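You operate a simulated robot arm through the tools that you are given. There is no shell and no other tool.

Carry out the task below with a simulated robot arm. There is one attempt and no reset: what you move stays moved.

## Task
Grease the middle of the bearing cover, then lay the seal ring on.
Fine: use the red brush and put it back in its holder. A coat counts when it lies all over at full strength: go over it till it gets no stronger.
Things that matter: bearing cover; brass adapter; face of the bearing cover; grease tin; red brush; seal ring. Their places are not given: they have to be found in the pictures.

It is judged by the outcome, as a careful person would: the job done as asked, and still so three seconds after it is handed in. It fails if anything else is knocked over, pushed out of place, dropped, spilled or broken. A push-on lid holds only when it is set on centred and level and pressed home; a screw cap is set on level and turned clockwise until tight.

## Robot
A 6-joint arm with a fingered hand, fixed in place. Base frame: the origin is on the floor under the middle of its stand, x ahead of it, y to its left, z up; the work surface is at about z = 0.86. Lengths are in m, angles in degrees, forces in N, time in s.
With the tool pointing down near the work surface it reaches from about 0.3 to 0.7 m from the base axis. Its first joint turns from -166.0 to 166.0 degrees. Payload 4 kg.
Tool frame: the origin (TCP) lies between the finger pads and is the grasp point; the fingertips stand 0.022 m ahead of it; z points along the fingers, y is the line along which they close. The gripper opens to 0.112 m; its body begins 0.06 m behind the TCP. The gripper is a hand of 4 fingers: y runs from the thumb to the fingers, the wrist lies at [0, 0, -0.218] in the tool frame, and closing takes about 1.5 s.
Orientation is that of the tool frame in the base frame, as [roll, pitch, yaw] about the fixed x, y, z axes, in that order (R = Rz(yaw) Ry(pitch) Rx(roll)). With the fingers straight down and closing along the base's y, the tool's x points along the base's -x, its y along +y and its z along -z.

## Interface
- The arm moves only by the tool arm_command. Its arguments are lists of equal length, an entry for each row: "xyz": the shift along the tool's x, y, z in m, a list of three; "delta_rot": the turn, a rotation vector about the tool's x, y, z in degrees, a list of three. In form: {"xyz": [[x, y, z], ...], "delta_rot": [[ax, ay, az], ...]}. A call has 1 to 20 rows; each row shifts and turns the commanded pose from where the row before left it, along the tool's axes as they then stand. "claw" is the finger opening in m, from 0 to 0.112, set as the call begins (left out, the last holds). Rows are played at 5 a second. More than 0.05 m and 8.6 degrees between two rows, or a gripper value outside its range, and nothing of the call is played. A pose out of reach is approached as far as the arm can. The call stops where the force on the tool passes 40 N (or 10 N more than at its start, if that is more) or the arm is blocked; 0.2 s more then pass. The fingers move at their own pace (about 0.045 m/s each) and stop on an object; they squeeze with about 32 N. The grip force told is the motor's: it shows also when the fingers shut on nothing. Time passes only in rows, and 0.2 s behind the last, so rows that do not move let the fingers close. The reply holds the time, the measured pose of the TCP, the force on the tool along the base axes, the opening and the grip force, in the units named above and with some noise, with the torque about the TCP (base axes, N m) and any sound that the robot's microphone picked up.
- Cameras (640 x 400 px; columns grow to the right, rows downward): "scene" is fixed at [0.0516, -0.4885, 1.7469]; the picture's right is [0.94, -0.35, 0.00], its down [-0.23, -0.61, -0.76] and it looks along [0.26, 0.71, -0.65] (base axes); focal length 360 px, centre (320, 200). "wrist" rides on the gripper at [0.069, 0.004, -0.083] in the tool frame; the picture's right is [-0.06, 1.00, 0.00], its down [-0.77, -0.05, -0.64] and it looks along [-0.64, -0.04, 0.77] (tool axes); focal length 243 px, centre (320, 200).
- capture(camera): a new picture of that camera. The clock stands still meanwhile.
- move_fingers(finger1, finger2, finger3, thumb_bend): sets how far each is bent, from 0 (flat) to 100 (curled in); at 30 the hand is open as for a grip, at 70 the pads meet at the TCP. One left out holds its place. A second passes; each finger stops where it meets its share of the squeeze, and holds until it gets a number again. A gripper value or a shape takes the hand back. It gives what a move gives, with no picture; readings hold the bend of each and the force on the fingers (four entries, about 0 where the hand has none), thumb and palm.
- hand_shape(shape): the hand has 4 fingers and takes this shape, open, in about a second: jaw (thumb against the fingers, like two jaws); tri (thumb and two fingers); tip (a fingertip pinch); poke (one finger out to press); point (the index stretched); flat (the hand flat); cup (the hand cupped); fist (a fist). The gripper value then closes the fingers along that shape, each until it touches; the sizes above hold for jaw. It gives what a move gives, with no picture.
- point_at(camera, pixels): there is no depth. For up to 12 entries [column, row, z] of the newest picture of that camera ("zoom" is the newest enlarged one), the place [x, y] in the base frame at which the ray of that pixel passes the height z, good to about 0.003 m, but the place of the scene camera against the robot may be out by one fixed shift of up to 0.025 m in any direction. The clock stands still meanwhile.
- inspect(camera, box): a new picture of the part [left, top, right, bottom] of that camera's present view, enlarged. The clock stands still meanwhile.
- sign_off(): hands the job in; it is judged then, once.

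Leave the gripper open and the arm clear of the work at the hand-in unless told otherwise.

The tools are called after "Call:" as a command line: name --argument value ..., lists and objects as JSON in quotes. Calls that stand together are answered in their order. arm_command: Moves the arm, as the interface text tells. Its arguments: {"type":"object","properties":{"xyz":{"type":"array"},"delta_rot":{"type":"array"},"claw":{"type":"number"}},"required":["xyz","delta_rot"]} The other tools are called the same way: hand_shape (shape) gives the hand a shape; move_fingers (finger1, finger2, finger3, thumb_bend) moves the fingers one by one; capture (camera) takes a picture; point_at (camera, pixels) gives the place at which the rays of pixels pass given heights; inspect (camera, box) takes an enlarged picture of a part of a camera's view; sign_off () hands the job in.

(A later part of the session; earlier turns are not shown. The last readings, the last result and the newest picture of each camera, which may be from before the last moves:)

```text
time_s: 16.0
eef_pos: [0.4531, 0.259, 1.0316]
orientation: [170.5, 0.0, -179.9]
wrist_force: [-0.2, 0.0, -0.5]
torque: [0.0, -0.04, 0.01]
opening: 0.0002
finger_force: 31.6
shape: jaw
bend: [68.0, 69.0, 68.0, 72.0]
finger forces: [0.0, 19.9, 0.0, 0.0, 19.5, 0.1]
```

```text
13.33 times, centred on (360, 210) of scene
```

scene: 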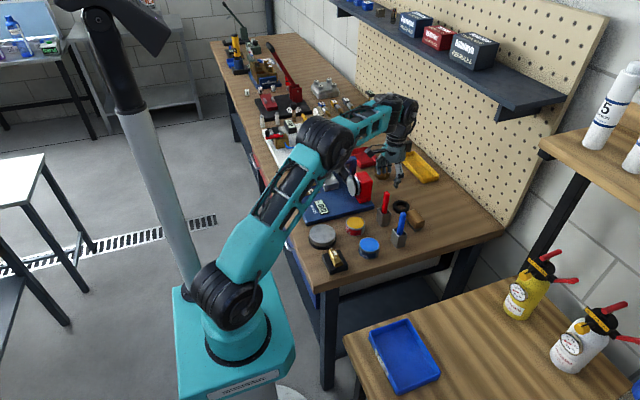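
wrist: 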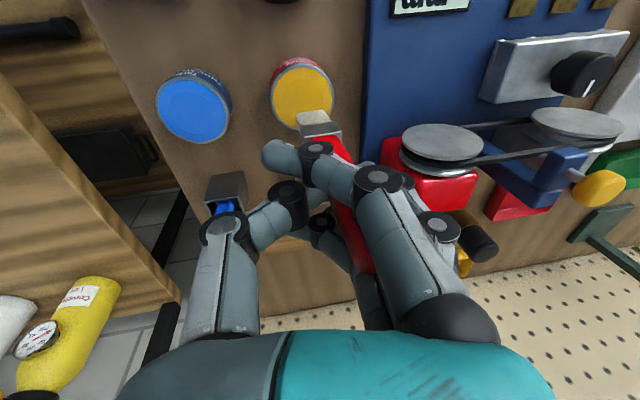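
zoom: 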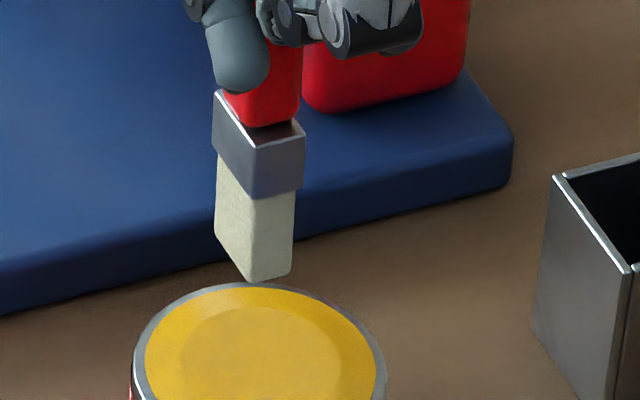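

The bristles look slightly tinted, but it's unclear. I'll dip again with a gentle swirl inside the tin to load them well.

Call:
arm_command --xyz '[[0, -0.0033, 0.0197], [0, -0.0033, 0.0197], [0, 0, 0], [0, 0.005, 0.0008], [-0.004, 0, 0], [0, -0.005, -0.0008], [0, -0.005, -0.0008], [0.004, 0, 0], [0.004, 0, 0], [0, 0.005, 0.0008], [-0.004, 0, 0], [0, 0, 0], [0, 0.0033, -0.0197], [0, 0.0033, -0.0197], [0, 0.0017, -0.0099], [0, 0, 0]]' --delta_rot '[[0, 0, 0], [0, 0, 0], [0, 0, 0], [0, 0, 0], [0, 0, 0], [0, 0, 0], [0, 0, 0], [0, 0, 0], [0, 0, 0], [0, 0, 0], [0, 0, 0], [0, 0, 0], [0, 0, 0], [0, 0, 0], [0, 0, 0], [0, 0, 0]]'

Call:
inspect --camera "wrist" --box '[240, 40, 400, 170]'

Call:
inspect --camera "scene" --box '[320, 170, 400, 250]'

```text
time_s: 19.4
eef_pos: [0.4542, 0.2591, 1.0417]
orientation: [170.5, 0.0, 179.9]
wrist_force: [-0.3, 0.6, 0.5]
torque: [-0.01, -0.02, 0.01]
opening: 0.0001
finger_force: 32.1
shape: jaw
bend: [68.0, 69.0, 68.0, 73.0]
finger forces: [0.1, 19.8, 0.0, 0.0, 19.4, 0.0]
```

```text
3.08 times, centred on (320, 105) of wrist
```

zoom: 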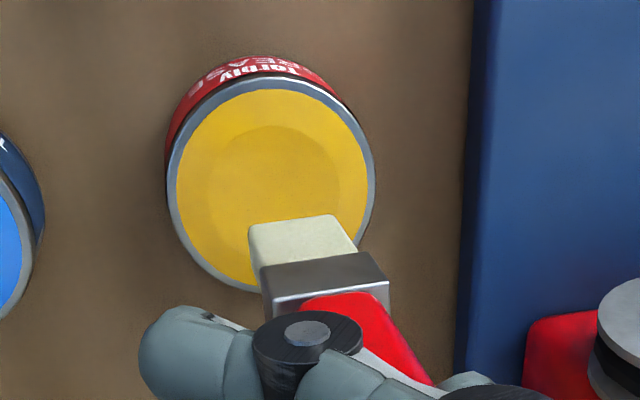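

```text
5.00 times, centred on (360, 210) of scene
```

zoom: 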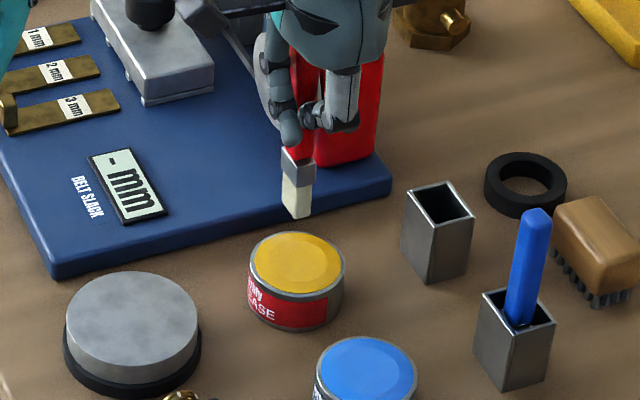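

I'll carry the brush over to the cover now and check where the bristles are relative to its centre.

Call:
arm_command --xyz '[[0.0295, -0.001, -0.0002], [0.0295, -0.001, -0.0002], [0.0295, -0.001, -0.0002], [0.0295, -0.001, -0.0002], [0, 0, 0]]' --delta_rot '[[0, 0, 0], [0, 0, 0], [0, 0, 0], [0, 0, 0], [0, 0, 0]]'

Call:
capture --camera "wrist"

Call:
inspect --camera "scene" --box '[280, 170, 400, 290]'

```text
time_s: 20.6
eef_pos: [0.3351, 0.2562, 1.0429]
orientation: [170.5, 0.0, 179.8]
wrist_force: [-0.6, 0.3, -0.3]
torque: [-0.01, 0.01, 0.0]
opening: 0.0001
finger_force: 31.9
shape: jaw
bend: [68.0, 69.0, 68.0, 73.0]
finger forces: [0.1, 19.7, 0.0, 0.0, 19.2, 0.0]
```

```text
taken
```

wrist: 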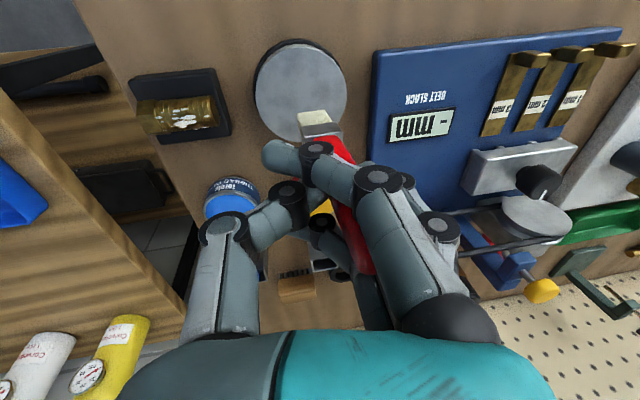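

```text
3.33 times, centred on (340, 230) of scene
```

zoom: 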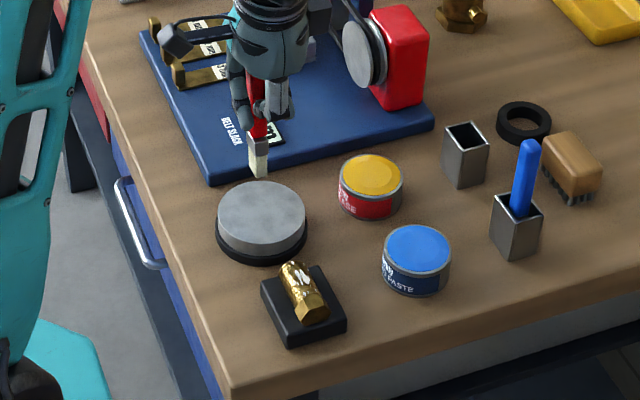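

Call:
inspect --camera "wrist" --box '[240, 30, 360, 150]'

```text
3.33 times, centred on (300, 90) of wrist
```

zoom: 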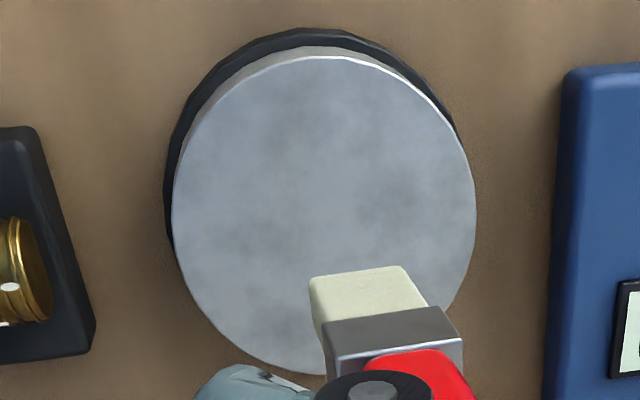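

Call:
point_at --camera "zoom" --pixels '[[325, 212, 0.89], [172, 215, 0.89], [477, 210, 0.89], [335, 55, 0.89], [310, 375, 0.89], [325, 212, 0.9], [166, 210, 0.862], [310, 28, 0.862], [355, 270, 0.94], [310, 285, 0.94], [405, 268, 0.94]]'

```text
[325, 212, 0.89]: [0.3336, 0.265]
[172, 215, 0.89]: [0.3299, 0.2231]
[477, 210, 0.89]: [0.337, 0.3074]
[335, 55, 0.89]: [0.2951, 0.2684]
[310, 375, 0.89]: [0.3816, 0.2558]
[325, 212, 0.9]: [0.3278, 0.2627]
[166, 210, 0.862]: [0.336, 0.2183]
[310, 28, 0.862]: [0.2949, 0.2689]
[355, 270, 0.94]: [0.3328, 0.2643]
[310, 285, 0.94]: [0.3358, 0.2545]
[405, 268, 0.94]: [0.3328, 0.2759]
```

The cover's centre is at (0.338,0.265) with a radius of about 42 mm, and the bristles are over it. I'll lower to the face.

Call:
arm_command --xyz '[[0, -0.0033, 0.0197], [0, -0.0033, 0.0197], [0, -0.0007, 0.0039], [0, 0, 0]]' --delta_rot '[[0, 0, 0], [0, 0, 0], [0, 0, 0], [0, 0, 0]]'

Call:
inspect --camera "scene" --box '[290, 190, 370, 270]'

```text
time_s: 21.6
eef_pos: [0.3361, 0.2566, 0.9965]
orientation: [170.5, -0.1, -179.9]
wrist_force: [-0.6, 0.2, -0.6]
torque: [0.02, -0.02, -0.03]
opening: 0.0001
finger_force: 32.1
shape: jaw
bend: [68.0, 68.0, 68.0, 73.0]
finger forces: [0.0, 19.6, 0.1, 0.0, 19.0, 0.0]
```

```text
5.00 times, centred on (330, 230) of scene
```

zoom: 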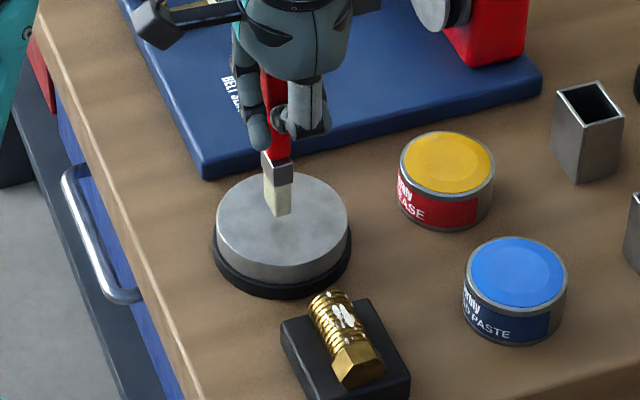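

There's no contact yet at z=0.9965. I'll go down in 2 mm steps.

Call:
arm_command --xyz '[[0, -0.0003, 0.002], [0, -0.0003, 0.002], [0, -0.0003, 0.002], [0, 0, 0]]' --delta_rot '[[0, 0, 0], [0, 0, 0], [0, 0, 0], [0, 0, 0]]'

Call:
inspect --camera "scene" --box '[290, 190, 370, 270]'

```text
time_s: 22.6
eef_pos: [0.3367, 0.2558, 0.9912]
orientation: [170.5, -0.1, 179.9]
wrist_force: [1.1, -0.1, -0.2]
torque: [0.02, 0.02, 0.02]
opening: 0.0
finger_force: 32.4
shape: jaw
bend: [68.0, 68.0, 68.0, 73.0]
finger forces: [0.0, 19.6, 0.0, 0.0, 19.1, 0.0]
```

```text
5.00 times, centred on (330, 230) of scene
```

zoom: 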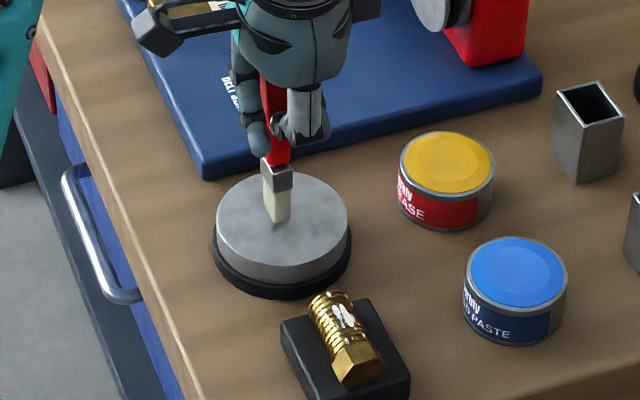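

Still no contact at z=0.991. I'll continue down in 2 mm steps.

Call:
arm_command --xyz '[[0, -0.0003, 0.002], [0, -0.0003, 0.002], [0, 0, 0]]' --delta_rot '[[0, 0, 0], [0, 0, 0], [0, 0, 0]]'

Call:
inspect --camera "wrist" --box '[240, 30, 360, 150]'

```text
time_s: 23.4
eef_pos: [0.3371, 0.2552, 0.987]
orientation: [170.5, 0.0, 180.0]
wrist_force: [-0.3, 0.3, -0.3]
torque: [0.02, -0.01, -0.03]
opening: 0.0001
finger_force: 31.9
shape: jaw
bend: [68.0, 68.0, 68.0, 73.0]
finger forces: [0.0, 19.6, 0.0, 0.0, 19.1, 0.0]
```

```text
3.33 times, centred on (300, 90) of wrist
```

zoom: 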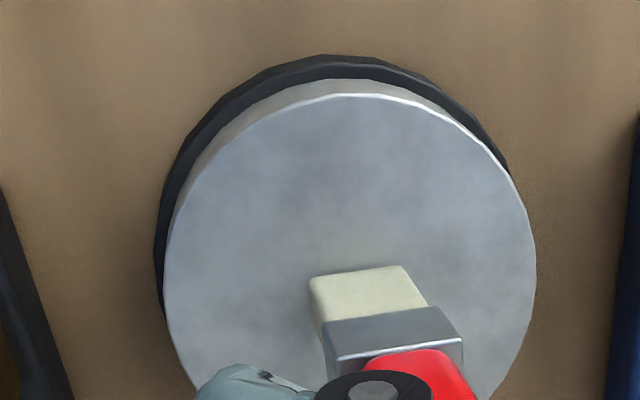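

Still free at 0.987. I'll continue down.

Call:
arm_command --xyz '[[0, -0.0003, 0.002], [0, -0.0003, 0.002], [0, 0, 0]]' --delta_rot '[[0, 0, 0], [0, 0, 0], [0, 0, 0]]'

Call:
inspect --camera "scene" --box '[300, 205, 350, 255]'

```text
time_s: 24.2
eef_pos: [0.3369, 0.2556, 0.9846]
orientation: [170.4, 0.1, 179.9]
wrist_force: [-0.1, -5.5, 30.4]
torque: [0.16, 0.01, 0.04]
opening: 0.0011
finger_force: 31.6
shape: jaw
bend: [68.0, 71.0, 68.0, 74.0]
finger forces: [0.0, 30.2, 0.1, 0.1, 28.6, 0.0]
```

```text
8.00 times, centred on (325, 230) of scene
```

zoom: 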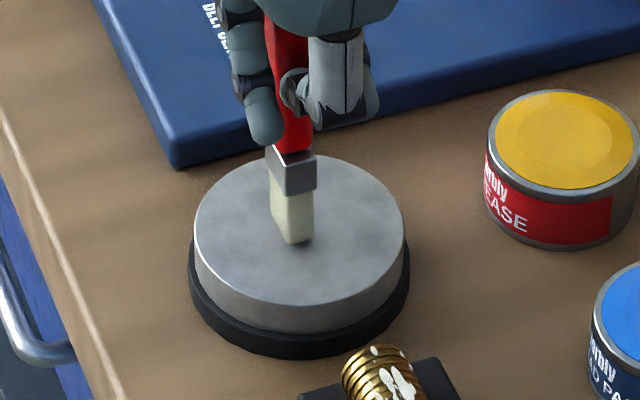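

Contact is stiff: 30 N at z=0.9846. I'll ease up at once by about 1.5 mm and read the force.

Call:
arm_command --xyz '[[0, 0.0002, -0.0013], [0, 0, 0]]' --delta_rot '[[0, 0, 0], [0, 0, 0]]'

Call:
inspect --camera "wrist" --box '[240, 30, 360, 150]'

```text
time_s: 24.8
eef_pos: [0.3361, 0.2548, 0.9847]
orientation: [170.5, -0.1, 179.9]
wrist_force: [-0.1, -2.5, 19.0]
torque: [0.12, -0.02, -0.02]
opening: 0.0012
finger_force: 32.1
shape: jaw
bend: [68.0, 71.0, 68.0, 74.0]
finger forces: [0.0, 26.7, 0.0, 0.0, 25.1, 0.1]
```

```text
3.33 times, centred on (300, 90) of wrist
```

zoom: 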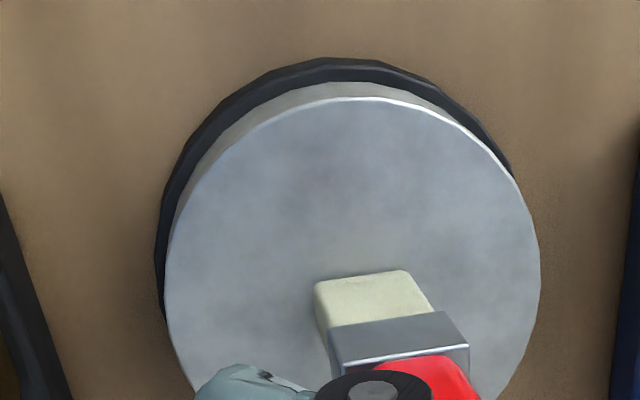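

It's now 19 N. I'll ease up a further 1.3 mm and make a short stroke along y to see whether a coat appears.

Call:
arm_command --xyz '[[0, 0.0002, -0.0013], [0, 0, 0]]' --delta_rot '[[0, 0, 0], [0, 0, 0]]'

```text
time_s: 25.4
eef_pos: [0.3366, 0.2559, 0.9864]
orientation: [170.5, 0.0, -180.0]
wrist_force: [0.5, -1.8, 5.7]
torque: [-0.01, -0.05, -0.03]
opening: 0.001
finger_force: 31.9
shape: jaw
bend: [68.0, 70.0, 68.0, 73.0]
finger forces: [0.1, 21.3, 0.1, 0.1, 20.8, 0.0]
```

The contact is about 6 N now. I'll make a gentle stroke 9 mm each way along y.

Call:
arm_command --xyz '[[0, 0.00296, 0.0005], [0, 0.00296, 0.0005], [0, 0.00296, 0.0005], [0, -0.00296, -0.0005], [0, -0.00296, -0.0005], [0, -0.00296, -0.0005], [0, -0.00296, -0.0005], [0, -0.00296, -0.0005], [0, -0.00296, -0.0005]]' --delta_rot '[[0, 0, 0], [0, 0, 0], [0, 0, 0], [0, 0, 0], [0, 0, 0], [0, 0, 0], [0, 0, 0], [0, 0, 0], [0, 0, 0]]'

Call:
inspect --camera "wrist" --box '[240, 30, 380, 150]'

Call:
inspect --camera "scene" --box '[300, 205, 350, 255]'

```text
time_s: 27.4
eef_pos: [0.3366, 0.2468, 0.9865]
orientation: [170.5, 0.0, 180.0]
wrist_force: [0.4, 0.8, 0.1]
torque: [0.0, 0.0, 0.01]
opening: 0.0004
finger_force: 32.1
shape: jaw
bend: [68.0, 70.0, 68.0, 73.0]
finger forces: [0.1, 19.1, 0.0, 0.0, 18.1, 0.1]
```

```text
3.33 times, centred on (310, 90) of wrist
```

zoom: 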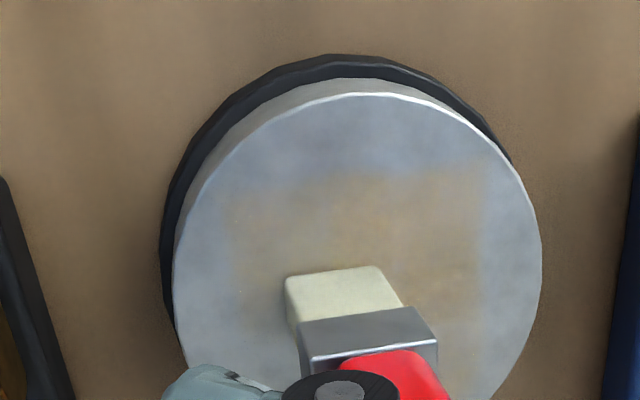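

```text
8.00 times, centred on (325, 230) of scene
```

zoom: 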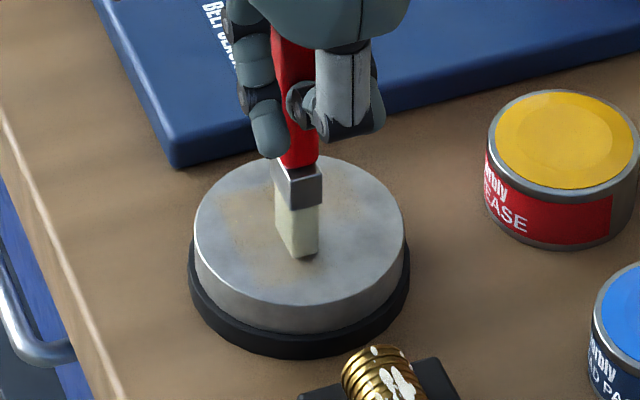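

A faint yellow-brown coat appeared around the brush on the face, so the brush is loaded. I'll lift and pull back to see its outline.

Call:
arm_command --xyz '[[0, 0.0033, -0.0197], [0, 0.0033, -0.0197], [0.025, 0, 0], [0.025, 0, 0], [0, 0, 0]]' --delta_rot '[[0, 0, 0], [0, 0, 0], [0, 0, 0], [0, 0, 0], [0, 0, 0]]'

Call:
inspect --camera "wrist" --box '[240, 30, 400, 150]'

Call:
inspect --camera "scene" --box '[300, 205, 350, 255]'

```text
time_s: 28.6
eef_pos: [0.2868, 0.2471, 1.0261]
orientation: [170.4, 0.1, -179.9]
wrist_force: [0.3, -0.3, -0.8]
torque: [-0.04, -0.01, 0.03]
opening: 0.0004
finger_force: 31.8
shape: jaw
bend: [68.0, 70.0, 68.0, 73.0]
finger forces: [0.1, 19.1, 0.0, 0.0, 18.1, 0.0]
```

```text
3.33 times, centred on (320, 90) of wrist
```

zoom: 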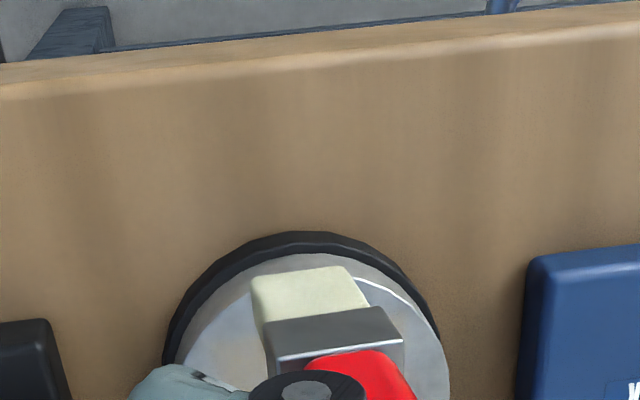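

```text
8.00 times, centred on (325, 230) of scene
```

zoom: 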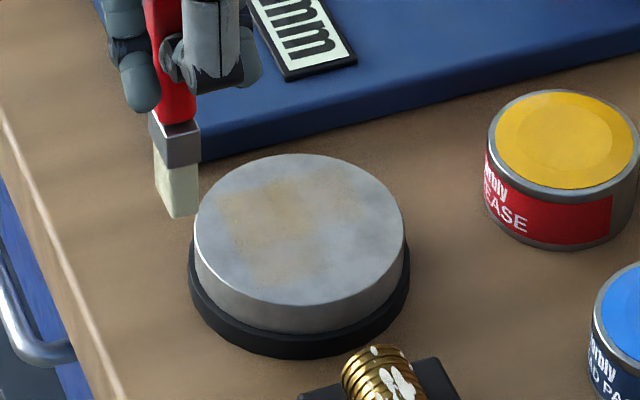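

The scene view shows a faint coat near the middle. It needs more passes. I'll return over the face, lower to light contact, and run a three-line zigzag over the middle.

Call:
arm_command --xyz '[[-0.02, -0.0017, -0.0003], [-0.02, -0.0017, -0.0003], [0, -0.0033, 0.0197], [0, -0.0031, 0.0185], [0, -0.0003, 0.0018], [0, 0, 0]]' --delta_rot '[[0, 0, 0], [0, 0, 0], [0, 0, 0], [0, 0, 0], [0, 0, 0], [0, 0, 0]]'

```text
time_s: 30.0
eef_pos: [0.3275, 0.2437, 0.9857]
orientation: [170.5, 0.0, 180.0]
wrist_force: [-0.6, -0.4, 3.5]
torque: [0.04, -0.02, -0.02]
opening: 0.0005
finger_force: 32.4
shape: jaw
bend: [68.0, 70.0, 68.0, 73.0]
finger forces: [0.0, 19.4, 0.0, 0.0, 18.5, 0.1]
```

There's light contact at 3.5 N. I'll run the zigzag now: three lines along y, 8 mm apart.

Call:
arm_command --xyz '[[0, 0.0047, 0.0008], [0, 0.0047, 0.0008], [0, 0.0047, 0.0008], [0, 0.0047, 0.0008], [0, 0.0047, 0.0008], [-0.008, 0, 0], [0, -0.0047, -0.0008], [0, -0.0047, -0.0008], [0, -0.0047, -0.0008], [0, -0.0047, -0.0008], [0, -0.0047, -0.0008], [-0.008, 0, 0], [0, 0.0047, 0.0008], [0, 0.0047, 0.0008], [0, 0.0047, 0.0008], [0, 0.0047, 0.0008], [0, 0.0047, 0.0008]]' --delta_rot '[[0, 0, 0], [0, 0, 0], [0, 0, 0], [0, 0, 0], [0, 0, 0], [0, 0, 0], [0, 0, 0], [0, 0, 0], [0, 0, 0], [0, 0, 0], [0, 0, 0], [0, 0, 0], [0, 0, 0], [0, 0, 0], [0, 0, 0], [0, 0, 0], [0, 0, 0]]'

Call:
inspect --camera "wrist" --box '[240, 30, 380, 150]'

Call:
inspect --camera "scene" --box '[300, 205, 350, 255]'

```text
time_s: 33.6
eef_pos: [0.3416, 0.2667, 0.9843]
orientation: [170.5, 0.0, 179.9]
wrist_force: [-0.7, -2.9, 8.5]
torque: [-0.06, -0.04, 0.0]
opening: 0.0005
finger_force: 32.1
shape: jaw
bend: [68.0, 69.0, 68.0, 74.0]
finger forces: [0.0, 21.5, 0.0, 0.1, 23.1, 0.0]
```

```text
3.33 times, centred on (310, 90) of wrist
```

zoom: 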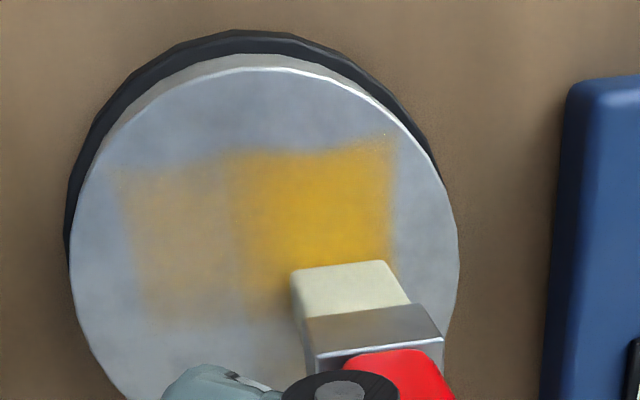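

```text
8.00 times, centred on (325, 230) of scene
```

zoom: 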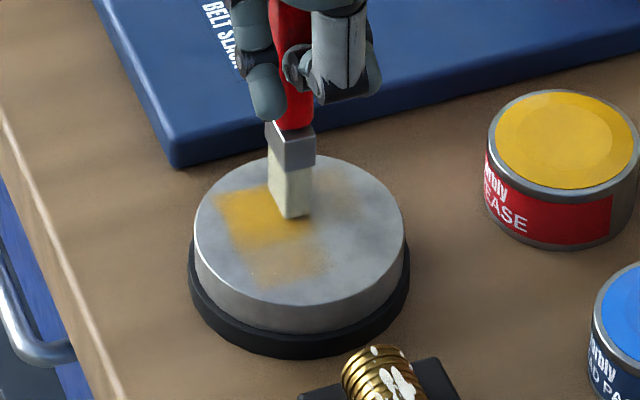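

A coat shows over a squarish middle area, strong yellow on the +y half and faint on the −y half. I'll measure its outline in the wrist view.

Call:
inspect --camera "wrist" --box '[240, 30, 380, 150]'

Call:
point_at --camera "zoom" --pixels '[[115, 172, 0.887], [230, 155, 0.887], [397, 138, 0.887], [150, 322, 0.887], [245, 310, 0.887], [70, 230, 0.887], [458, 225, 0.887], [255, 68, 0.887], [343, 268, 0.9]]'

```text
3.33 times, centred on (310, 90) of wrist
```

zoom: 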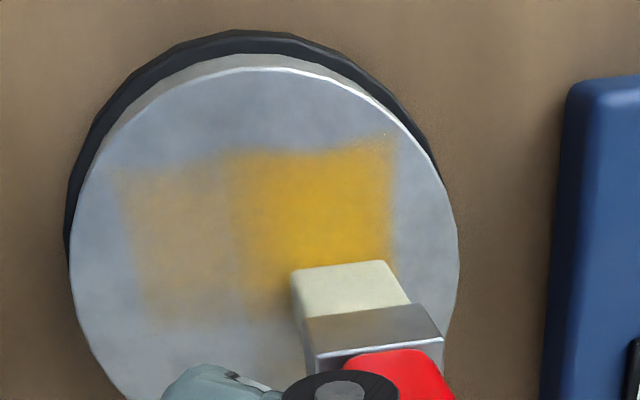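

```text
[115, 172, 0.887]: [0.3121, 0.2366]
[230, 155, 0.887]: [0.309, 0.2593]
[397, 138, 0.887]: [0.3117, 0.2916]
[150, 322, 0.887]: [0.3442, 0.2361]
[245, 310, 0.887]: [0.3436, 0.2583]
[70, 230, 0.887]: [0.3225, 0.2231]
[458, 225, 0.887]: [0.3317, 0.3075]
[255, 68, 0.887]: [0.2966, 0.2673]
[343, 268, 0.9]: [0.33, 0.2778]
```

The coat area is about 55 mm square: x from 0.31 to roughly 0.365, y from 0.2365 to 0.2916, centred on the cover. I'll keep working it, moving to the +x lines and pressing slightly more toward −y where it's faint.

Call:
arm_command --xyz '[[-0.008, 0, 0], [0, -0.0047, -0.00068], [0, -0.0047, -0.00068], [0, -0.0047, -0.00068], [0, -0.0047, -0.00068], [0, -0.0047, -0.00068], [-0.008, 0, 0], [0, 0.0047, 0.0007], [0, 0.0047, 0.0007], [0, 0.0047, 0.0007], [0, 0.0047, 0.0007], [0, 0.0047, 0.0007], [0.008, 0, 0], [0.008, 0, 0], [0, -0.0047, -0.00068], [0, -0.0047, -0.00068], [0, -0.0047, -0.00068], [0, -0.0047, -0.00068], [0, -0.0047, -0.00068]]' --delta_rot '[[0, 0, 0], [0, 0, 0], [0, 0, 0], [0, 0, 0], [0, 0, 0], [0, 0, 0], [0, 0, 0], [0, 0, 0], [0, 0, 0], [0, 0, 0], [0, 0, 0], [0, 0, 0], [0, 0, 0], [0, 0, 0], [0, 0, 0], [0, 0, 0], [0, 0, 0], [0, 0, 0], [0, 0, 0]]'

Call:
inspect --camera "wrist" --box '[240, 30, 380, 150]'

Call:
inspect --camera "scene" --box '[300, 205, 350, 255]'

```text
time_s: 37.6
eef_pos: [0.3418, 0.2424, 0.9846]
orientation: [170.5, -0.1, 179.9]
wrist_force: [0.1, 1.5, 3.9]
torque: [0.15, -0.01, -0.02]
opening: 0.0
finger_force: 32.0
shape: jaw
bend: [68.0, 68.0, 68.0, 74.0]
finger forces: [0.0, 20.4, 0.1, 0.0, 18.2, 0.0]
```

```text
3.33 times, centred on (310, 90) of wrist
```

zoom: 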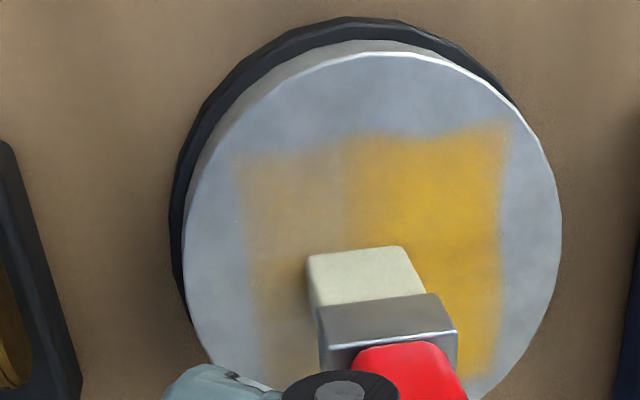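

```text
8.00 times, centred on (325, 230) of scene
```

zoom: 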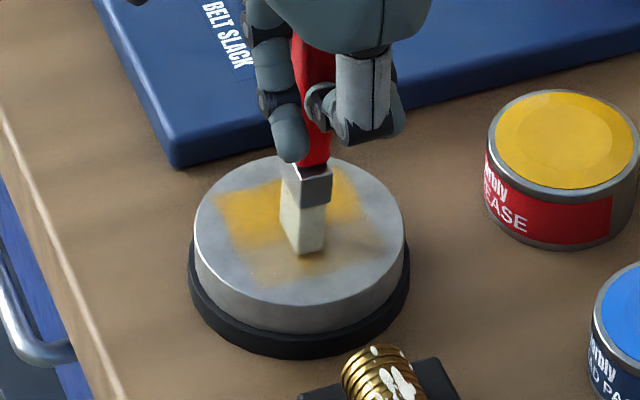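

The +y part is now well coated, and the −y strip (y≈0.237–0.257) is still faint. I'll shift further to −y and work that strip.

Call:
arm_command --xyz '[[0, -0.005, -0.0004], [0, -0.005, -0.0007], [0.008, 0, 0], [0, 0.005, 0.0008], [0, 0.005, 0.0008], [0.008, 0, 0], [0, -0.005, -0.0008], [0, -0.005, -0.0008], [-0.008, 0, 0], [-0.008, 0, 0], [-0.008, 0, 0], [0, 0.005, 0.0008], [0, 0.005, 0.0008], [-0.007, 0, 0], [0, -0.005, -0.0008], [0, -0.005, -0.0008], [0.008, 0, 0], [0.008, 0, 0], [0.008, 0, 0]]' --delta_rot '[[0, 0, 0], [0, 0, 0], [0, 0, 0], [0, 0, 0], [0, 0, 0], [0, 0, 0], [0, 0, 0], [0, 0, 0], [0, 0, 0], [0, 0, 0], [0, 0, 0], [0, 0, 0], [0, 0, 0], [0, 0, 0], [0, 0, 0], [0, 0, 0], [0, 0, 0], [0, 0, 0], [0, 0, 0]]'

Call:
inspect --camera "scene" --box '[300, 205, 350, 255]'

Call:
inspect --camera "wrist" --box '[240, 20, 400, 150]'

```text
time_s: 41.6
eef_pos: [0.3336, 0.2328, 0.9842]
orientation: [170.5, -0.1, -180.0]
wrist_force: [0.4, -0.2, 3.4]
torque: [0.05, -0.12, 0.02]
opening: 0.0
finger_force: 32.3
shape: jaw
bend: [68.0, 67.0, 68.0, 74.0]
finger forces: [0.0, 20.4, 0.0, 0.0, 20.2, 0.1]
```

```text
8.00 times, centred on (325, 230) of scene
```

zoom: 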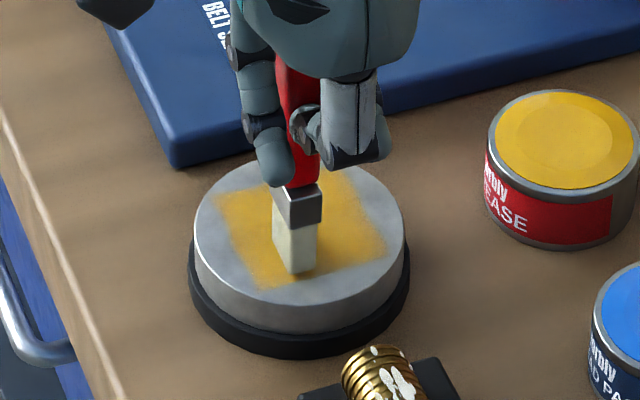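

```text
3.08 times, centred on (320, 85) of wrist
```

zoom: 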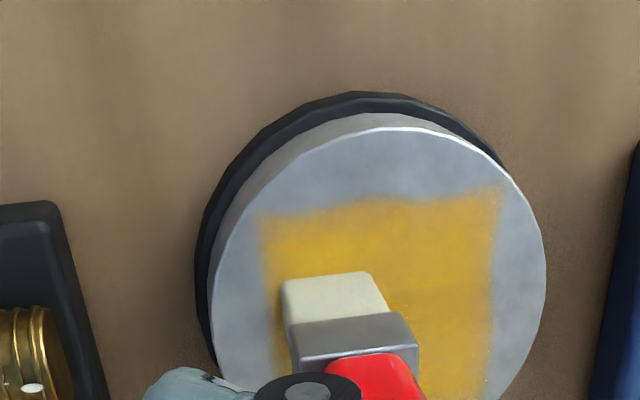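

The whole square is yellow now, though a little uneven. I'll lift, move back toward the tin, and check the face uncovered in the scene view.

Call:
arm_command --xyz '[[0, 0.0033, -0.0197], [0, 0.0033, -0.0197], [0, 0.0017, -0.0099], [-0.03, 0.0055, 0.0009], [-0.03, 0.0055, 0.0009], [-0.03, 0.0055, 0.0009], [-0.03, 0.0055, 0.0009], [0, 0.0044, 0.0007], [0, 0, 0]]' --delta_rot '[[0, 0, 0], [0, 0, 0], [0, 0, 0], [0, 0, 0], [0, 0, 0], [0, 0, 0], [0, 0, 0], [0, 0, 0], [0, 0, 0]]'

Call:
inspect --camera "scene" --box '[300, 205, 350, 255]'

Call:
inspect --camera "wrist" --box '[240, 40, 400, 170]'

```text
time_s: 43.6
eef_pos: [0.4538, 0.2602, 1.0361]
orientation: [170.4, 0.0, 179.9]
wrist_force: [-0.3, -0.4, -0.5]
torque: [-0.07, -0.01, -0.01]
opening: 0.0
finger_force: 32.0
shape: jaw
bend: [68.0, 67.0, 68.0, 74.0]
finger forces: [0.1, 19.5, 0.0, 0.0, 19.4, 0.1]
```

```text
8.00 times, centred on (325, 230) of scene
```

zoom: 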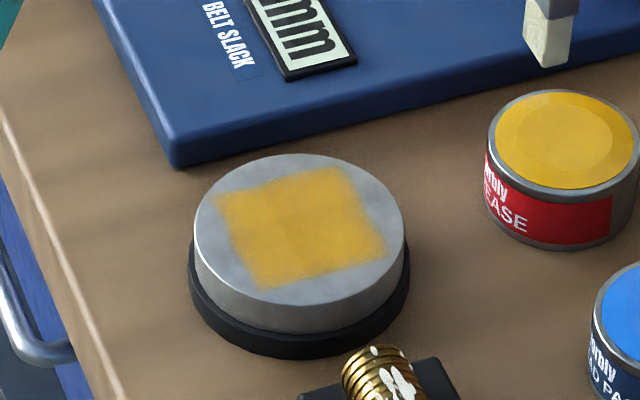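

```text
3.08 times, centred on (320, 105) of wrist
```

zoom: 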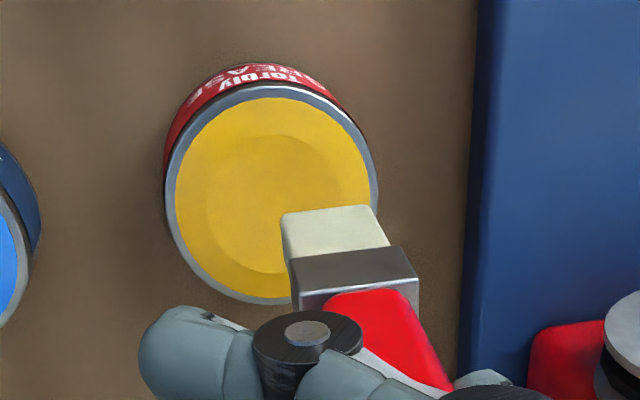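

The coat is now an even-looking square but not fully saturated. The brush has shifted a bit in the grip, so I'll read where the bristles are now before dipping again.

Call:
point_at --camera "zoom" --pixels '[[333, 216, 0.93], [333, 216, 0.94], [283, 220, 0.935], [373, 206, 0.935], [271, 195, 0.89]]'

```text
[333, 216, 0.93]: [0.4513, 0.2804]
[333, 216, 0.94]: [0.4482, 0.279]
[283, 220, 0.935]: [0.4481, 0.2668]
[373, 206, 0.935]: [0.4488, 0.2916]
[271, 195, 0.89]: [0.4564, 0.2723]
```

The bristles are now at y≈0.279, 19 mm to +y of the TCP. I'll shift 8 mm to −y and go down to the grease again.

Call:
arm_command --xyz '[[0, -0.0079, -0.0013], [0, -0.0033, 0.0197], [0, -0.0033, 0.0197], [0, -0.0005, 0.003], [0, 0, 0]]' --delta_rot '[[0, 0, 0], [0, 0, 0], [0, 0, 0], [0, 0, 0], [0, 0, 0]]'

```text
time_s: 44.8
eef_pos: [0.4537, 0.2531, 0.9915]
orientation: [170.4, 0.0, 179.9]
wrist_force: [0.0, -0.6, -0.9]
torque: [0.01, -0.02, -0.02]
opening: 0.0
finger_force: 32.2
shape: jaw
bend: [68.0, 67.0, 68.0, 74.0]
finger forces: [0.1, 19.5, 0.0, 0.0, 19.4, 0.1]
```

There's no contact yet at 0.9915. I'll take a couple more 1 mm steps.

Call:
arm_command --xyz '[[0, -0.0002, 0.001], [0, -0.0002, 0.001], [0, -0.0002, 0.001], [0, 0, 0]]' --delta_rot '[[0, 0, 0], [0, 0, 0], [0, 0, 0], [0, 0, 0]]'

```text
time_s: 45.8
eef_pos: [0.4531, 0.2511, 0.9885]
orientation: [170.5, 0.1, -179.9]
wrist_force: [0.0, -0.1, 2.8]
torque: [0.01, -0.01, 0.0]
opening: 0.0
finger_force: 31.9
shape: jaw
bend: [68.0, 67.0, 68.0, 74.0]
finger forces: [0.0, 20.4, 0.0, 0.0, 19.8, 0.1]
```

Light contact with the grease, 2.8 N. I'll swirl gently and lift.

Call:
arm_command --xyz '[[0, -0.0001, 0.0004], [0, 0.004, 0.0007], [-0.004, 0, 0], [0, -0.004, -0.0007], [0, -0.004, -0.0007], [0.004, 0, 0], [0.004, 0, 0], [0, 0.004, 0.0007], [-0.004, 0, 0], [0, 0, 0], [0, 0.0033, -0.0197], [0, 0.0033, -0.0197], [0, 0, 0]]' --delta_rot '[[0, 0, 0], [0, 0, 0], [0, 0, 0], [0, 0, 0], [0, 0, 0], [0, 0, 0], [0, 0, 0], [0, 0, 0], [0, 0, 0], [0, 0, 0], [0, 0, 0], [0, 0, 0], [0, 0, 0]]'

Call:
inspect --camera "wrist" --box '[240, 40, 400, 170]'

```text
time_s: 48.6
eef_pos: [0.4533, 0.2516, 1.0291]
orientation: [170.6, 0.1, 179.9]
wrist_force: [0.4, -0.6, -0.6]
torque: [-0.03, 0.02, 0.0]
opening: 0.0001
finger_force: 31.7
shape: jaw
bend: [68.0, 67.0, 68.0, 74.0]
finger forces: [0.0, 20.0, 0.1, 0.0, 19.9, 0.0]
```

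```text
3.08 times, centred on (320, 105) of wrist
```

zoom: 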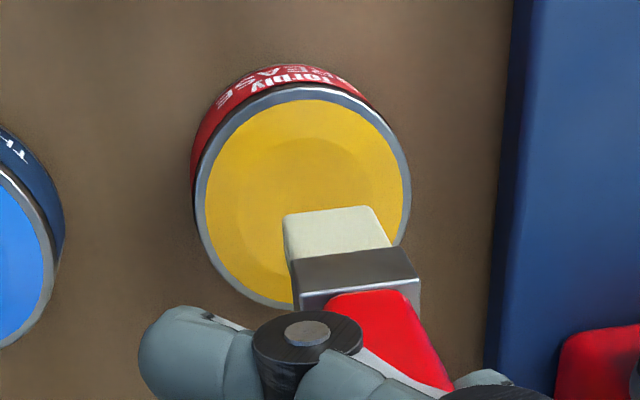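

I'll go back over the cover to the −x, −y corner of the area and lower to just above contact.

Call:
arm_command --xyz '[[0.027, -0.00446, -0.00075], [0.027, -0.00446, -0.00075], [0.027, -0.00446, -0.00075], [0.027, -0.00446, -0.00075], [0.027, -0.00446, -0.00075], [0, -0.0033, 0.0197], [0, -0.0033, 0.0197], [0, -0.0004, 0.0025], [0, 0, 0]]' --delta_rot '[[0, 0, 0], [0, 0, 0], [0, 0, 0], [0, 0, 0], [0, 0, 0], [0, 0, 0], [0, 0, 0], [0, 0, 0], [0, 0, 0]]'

Call:
inspect --camera "wrist" --box '[240, 20, 400, 150]'

```text
time_s: 50.6
eef_pos: [0.3188, 0.2291, 0.9855]
orientation: [170.5, 0.0, 180.0]
wrist_force: [0.7, 1.7, 0.0]
torque: [0.01, 0.03, 0.01]
opening: 0.0
finger_force: 32.1
shape: jaw
bend: [68.0, 67.0, 68.0, 74.0]
finger forces: [0.1, 19.9, 0.0, 0.0, 19.7, 0.0]
```

```text
3.08 times, centred on (320, 85) of wrist
```

zoom: 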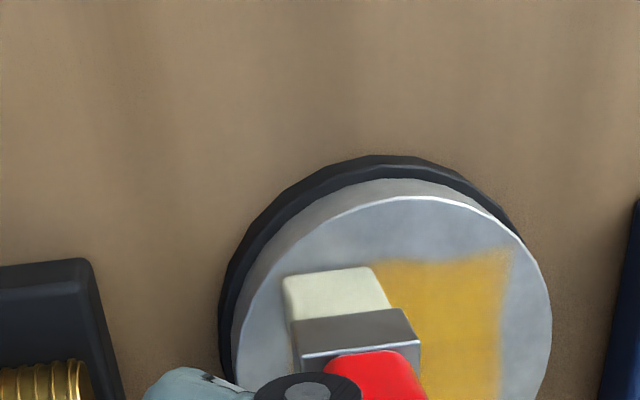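

The bristles are over the corner of the area. I'll lower to contact and run the first two lines.

Call:
arm_command --xyz '[[0, -0.0002, 0.0013], [0, 0, 0]]' --delta_rot '[[0, 0, 0], [0, 0, 0]]'

```text
time_s: 51.2
eef_pos: [0.3192, 0.2296, 0.9842]
orientation: [170.5, 0.0, 180.0]
wrist_force: [-0.1, -0.4, 1.0]
torque: [0.0, -0.01, 0.0]
opening: 0.0001
finger_force: 31.5
shape: jaw
bend: [68.0, 67.0, 68.0, 74.0]
finger forces: [0.0, 20.2, 0.0, 0.0, 19.8, 0.1]
```

Barely touching, about 1 N. I'll go 0.4 mm lower and run two lines.

Call:
arm_command --xyz '[[0, -0.0001, 0.0004], [0, 0.0048, 0.0008], [0, 0.0048, 0.0008], [0, 0.0048, 0.0008], [0, 0.0048, 0.0008], [0, 0.0048, 0.0008], [0, 0.0048, 0.0008], [0, 0.0048, 0.0008], [-0.01, 0, 0], [0, -0.0048, -0.0008], [0, -0.0048, -0.0008], [0, -0.0048, -0.0008], [0, -0.0048, -0.0008], [0, -0.0048, -0.0008], [0, -0.0048, -0.0008], [0, -0.0048, -0.0008]]' --delta_rot '[[0, 0, 0], [0, 0, 0], [0, 0, 0], [0, 0, 0], [0, 0, 0], [0, 0, 0], [0, 0, 0], [0, 0, 0], [0, 0, 0], [0, 0, 0], [0, 0, 0], [0, 0, 0], [0, 0, 0], [0, 0, 0], [0, 0, 0], [0, 0, 0]]'

Call:
inspect --camera "scene" --box '[300, 205, 350, 255]'

Call:
inspect --camera "wrist" --box '[240, 20, 400, 150]'

```text
time_s: 54.6
eef_pos: [0.3279, 0.2291, 0.9847]
orientation: [170.5, 0.0, 179.8]
wrist_force: [0.3, 1.4, 4.8]
torque: [0.19, -0.02, -0.01]
opening: 0.0
finger_force: 32.2
shape: jaw
bend: [68.0, 66.0, 68.0, 75.0]
finger forces: [0.0, 20.7, 0.1, 0.0, 18.7, 0.0]
```

```text
8.00 times, centred on (325, 230) of scene
```

zoom: 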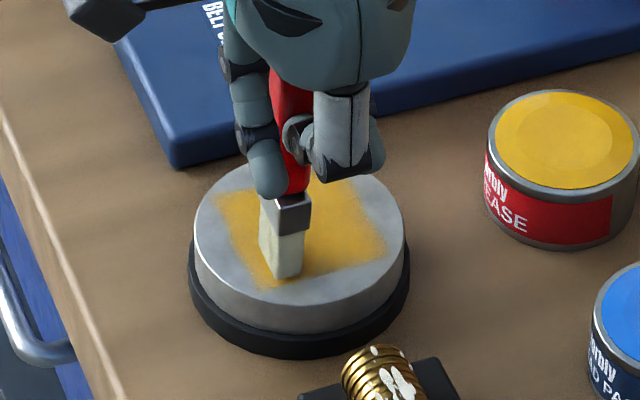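

```text
3.08 times, centred on (320, 85) of wrist
```

zoom: 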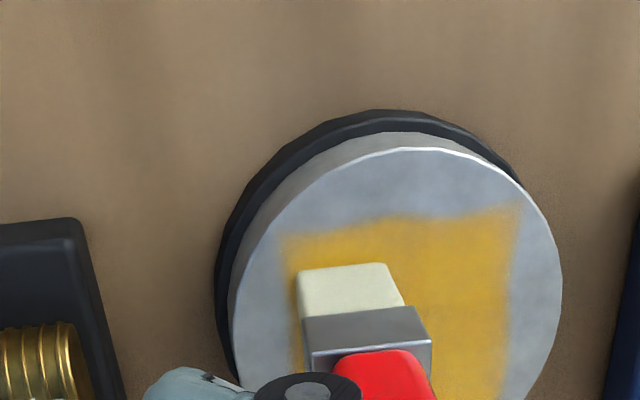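

Good, 4.8 N and the coat is building. Next, lines three and four.

Call:
arm_command --xyz '[[-0.01, 0, 0], [0, 0.0048, 0.0008], [0, 0.0048, 0.0008], [0, 0.0048, 0.0008], [0, 0.0048, 0.0008], [0, 0.0048, 0.0008], [0, 0.0048, 0.0008], [0, 0.0048, 0.0008], [-0.01, 0, 0], [0, -0.0048, -0.0008], [0, -0.0048, -0.0008], [0, -0.0048, -0.0008], [0, -0.0048, -0.0008], [0, -0.0048, -0.0008], [0, -0.0048, -0.0008], [0, -0.0048, -0.0008]]' --delta_rot '[[0, 0, 0], [0, 0, 0], [0, 0, 0], [0, 0, 0], [0, 0, 0], [0, 0, 0], [0, 0, 0], [0, 0, 0], [0, 0, 0], [0, 0, 0], [0, 0, 0], [0, 0, 0], [0, 0, 0], [0, 0, 0], [0, 0, 0], [0, 0, 0]]'

Call:
inspect --camera "wrist" --box '[240, 20, 400, 150]'

```text
time_s: 58.0
eef_pos: [0.3494, 0.2295, 0.9845]
orientation: [170.5, -0.1, -179.9]
wrist_force: [0.4, 1.6, 2.8]
torque: [0.18, 0.0, -0.01]
opening: 0.0
finger_force: 31.6
shape: jaw
bend: [68.0, 66.0, 68.0, 75.0]
finger forces: [0.0, 20.6, 0.0, 0.0, 18.3, 0.0]
```

```text
3.08 times, centred on (320, 85) of wrist
```

zoom: 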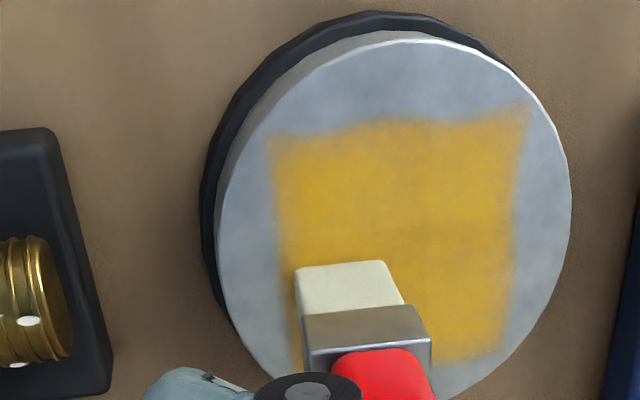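

The coat looks nearly even. I'll do the fifth line and come back with another line.

Call:
arm_command --xyz '[[-0.009, 0, 0.0002], [0, 0.0048, 0.0008], [0, 0.0048, 0.0008], [0, 0.0048, 0.0008], [0, 0.0048, 0.0008], [0, 0.0048, 0.0008], [0, 0.0048, 0.0008], [0, 0.0048, 0.0008], [0.012, 0, 0], [0, -0.0048, -0.0008], [0, -0.0048, -0.0008], [0, -0.0048, -0.0008], [0, -0.0048, -0.0008], [0, -0.0048, -0.0008], [0, -0.0048, -0.0008], [0, -0.0048, -0.0008]]' --delta_rot '[[0, 0, 0], [0, 0, 0], [0, 0, 0], [0, 0, 0], [0, 0, 0], [0, 0, 0], [0, 0, 0], [0, 0, 0], [0, 0, 0], [0, 0, 0], [0, 0, 0], [0, 0, 0], [0, 0, 0], [0, 0, 0], [0, 0, 0], [0, 0, 0]]'

Call:
inspect --camera "wrist" --box '[240, 20, 400, 150]'

Call:
inspect --camera "scene" --box '[300, 205, 350, 255]'

```text
time_s: 61.4
eef_pos: [0.3452, 0.2282, 0.9837]
orientation: [170.5, 0.0, 179.9]
wrist_force: [0.0, 2.5, 6.8]
torque: [0.3, -0.01, 0.02]
opening: 0.0
finger_force: 32.1
shape: jaw
bend: [68.0, 66.0, 68.0, 75.0]
finger forces: [0.0, 21.0, 0.0, 0.0, 17.8, 0.0]
```

```text
3.08 times, centred on (320, 85) of wrist
```

zoom: 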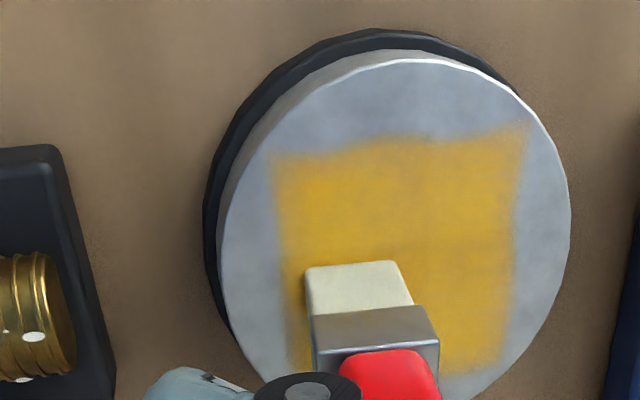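

```text
8.00 times, centred on (325, 230) of scene
```

zoom: 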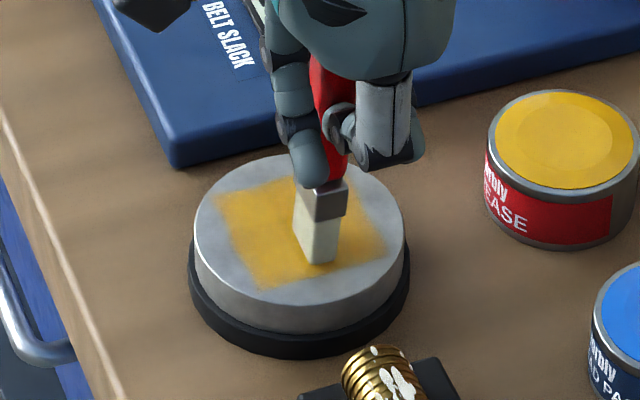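

I'll lift and move clear to compare the coat with the earlier clear view.

Call:
arm_command --xyz '[[0, 0.0033, -0.0197], [0, 0.0033, -0.0197], [0, 0.0012, -0.007], [-0.03, 0.0055, 0.0009], [-0.03, 0.0055, 0.0009], [-0.03, 0.0055, 0.0009], [-0.018, 0.0055, 0.0009], [0, 0, 0]]' --delta_rot '[[0, 0, 0], [0, 0, 0], [0, 0, 0], [0, 0, 0], [0, 0, 0], [0, 0, 0], [0, 0, 0], [0, 0, 0]]'

Call:
inspect --camera "scene" --box '[300, 205, 350, 255]'

Call:
inspect --camera "wrist" --box '[240, 0, 400, 170]'

```text
time_s: 63.2
eef_pos: [0.4552, 0.2517, 1.0315]
orientation: [170.5, 0.0, -180.0]
wrist_force: [0.0, 0.5, -1.0]
torque: [-0.02, -0.01, -0.02]
opening: 0.0
finger_force: 32.1
shape: jaw
bend: [68.0, 66.0, 68.0, 75.0]
finger forces: [0.0, 19.4, 0.0, 0.0, 19.7, 0.0]
```

```text
8.00 times, centred on (325, 230) of scene
```

zoom: 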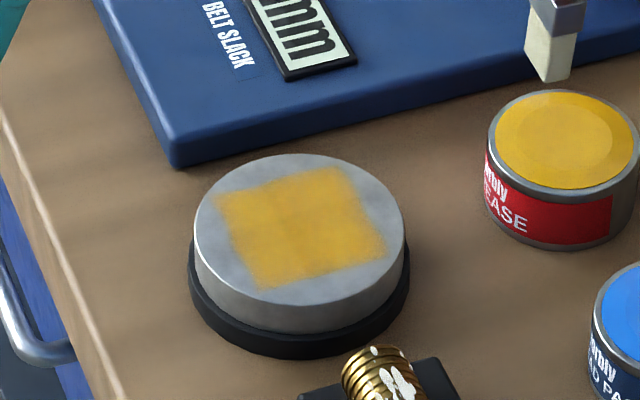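

```text
2.35 times, centred on (320, 85) of wrist
```

zoom: 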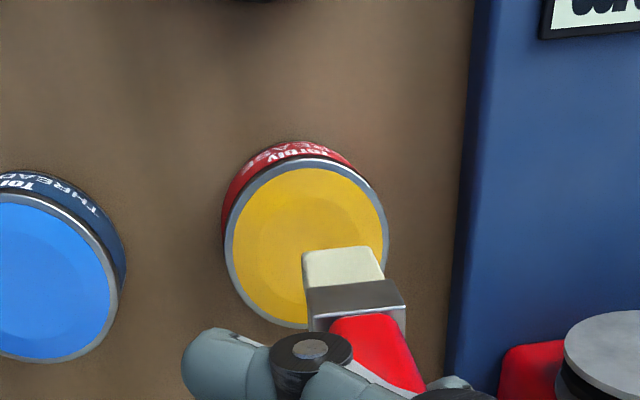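

The coat is a bit stronger and even. I'll zoom tightly on it to check for weak spots before another reload.

Call:
inspect --camera "scene" --box '[311, 212, 339, 240]'

```text
14.29 times, centred on (325, 226) of scene
```

zoom: 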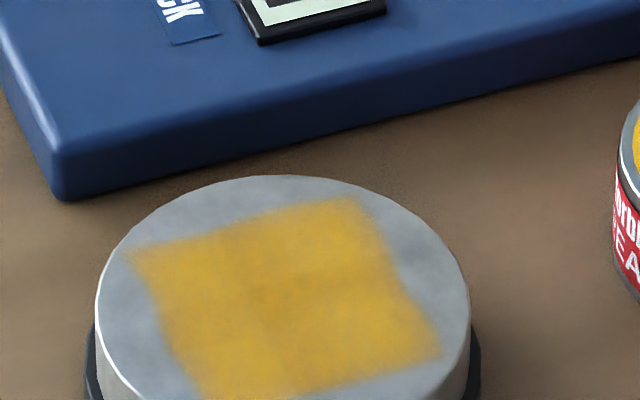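

There are slight variations within the square, so one more loaded pass is due. I'll dip again.

Call:
arm_command --xyz '[[0, -0.0033, 0.0197], [0, -0.0033, 0.0197], [0, -0.0005, 0.0032], [0, -0.0002, 0.001], [0, 0, 0]]' --delta_rot '[[0, 0, 0], [0, 0, 0], [0, 0, 0], [0, 0, 0], [0, 0, 0]]'

```text
time_s: 64.4
eef_pos: [0.4533, 0.2518, 0.9869]
orientation: [170.4, 0.1, 179.9]
wrist_force: [-0.6, 0.2, 12.9]
torque: [0.12, 0.06, -0.02]
opening: 0.0
finger_force: 32.3
shape: jaw
bend: [68.0, 66.0, 68.0, 75.0]
finger forces: [0.0, 23.6, 0.1, 0.0, 21.8, 0.0]
```

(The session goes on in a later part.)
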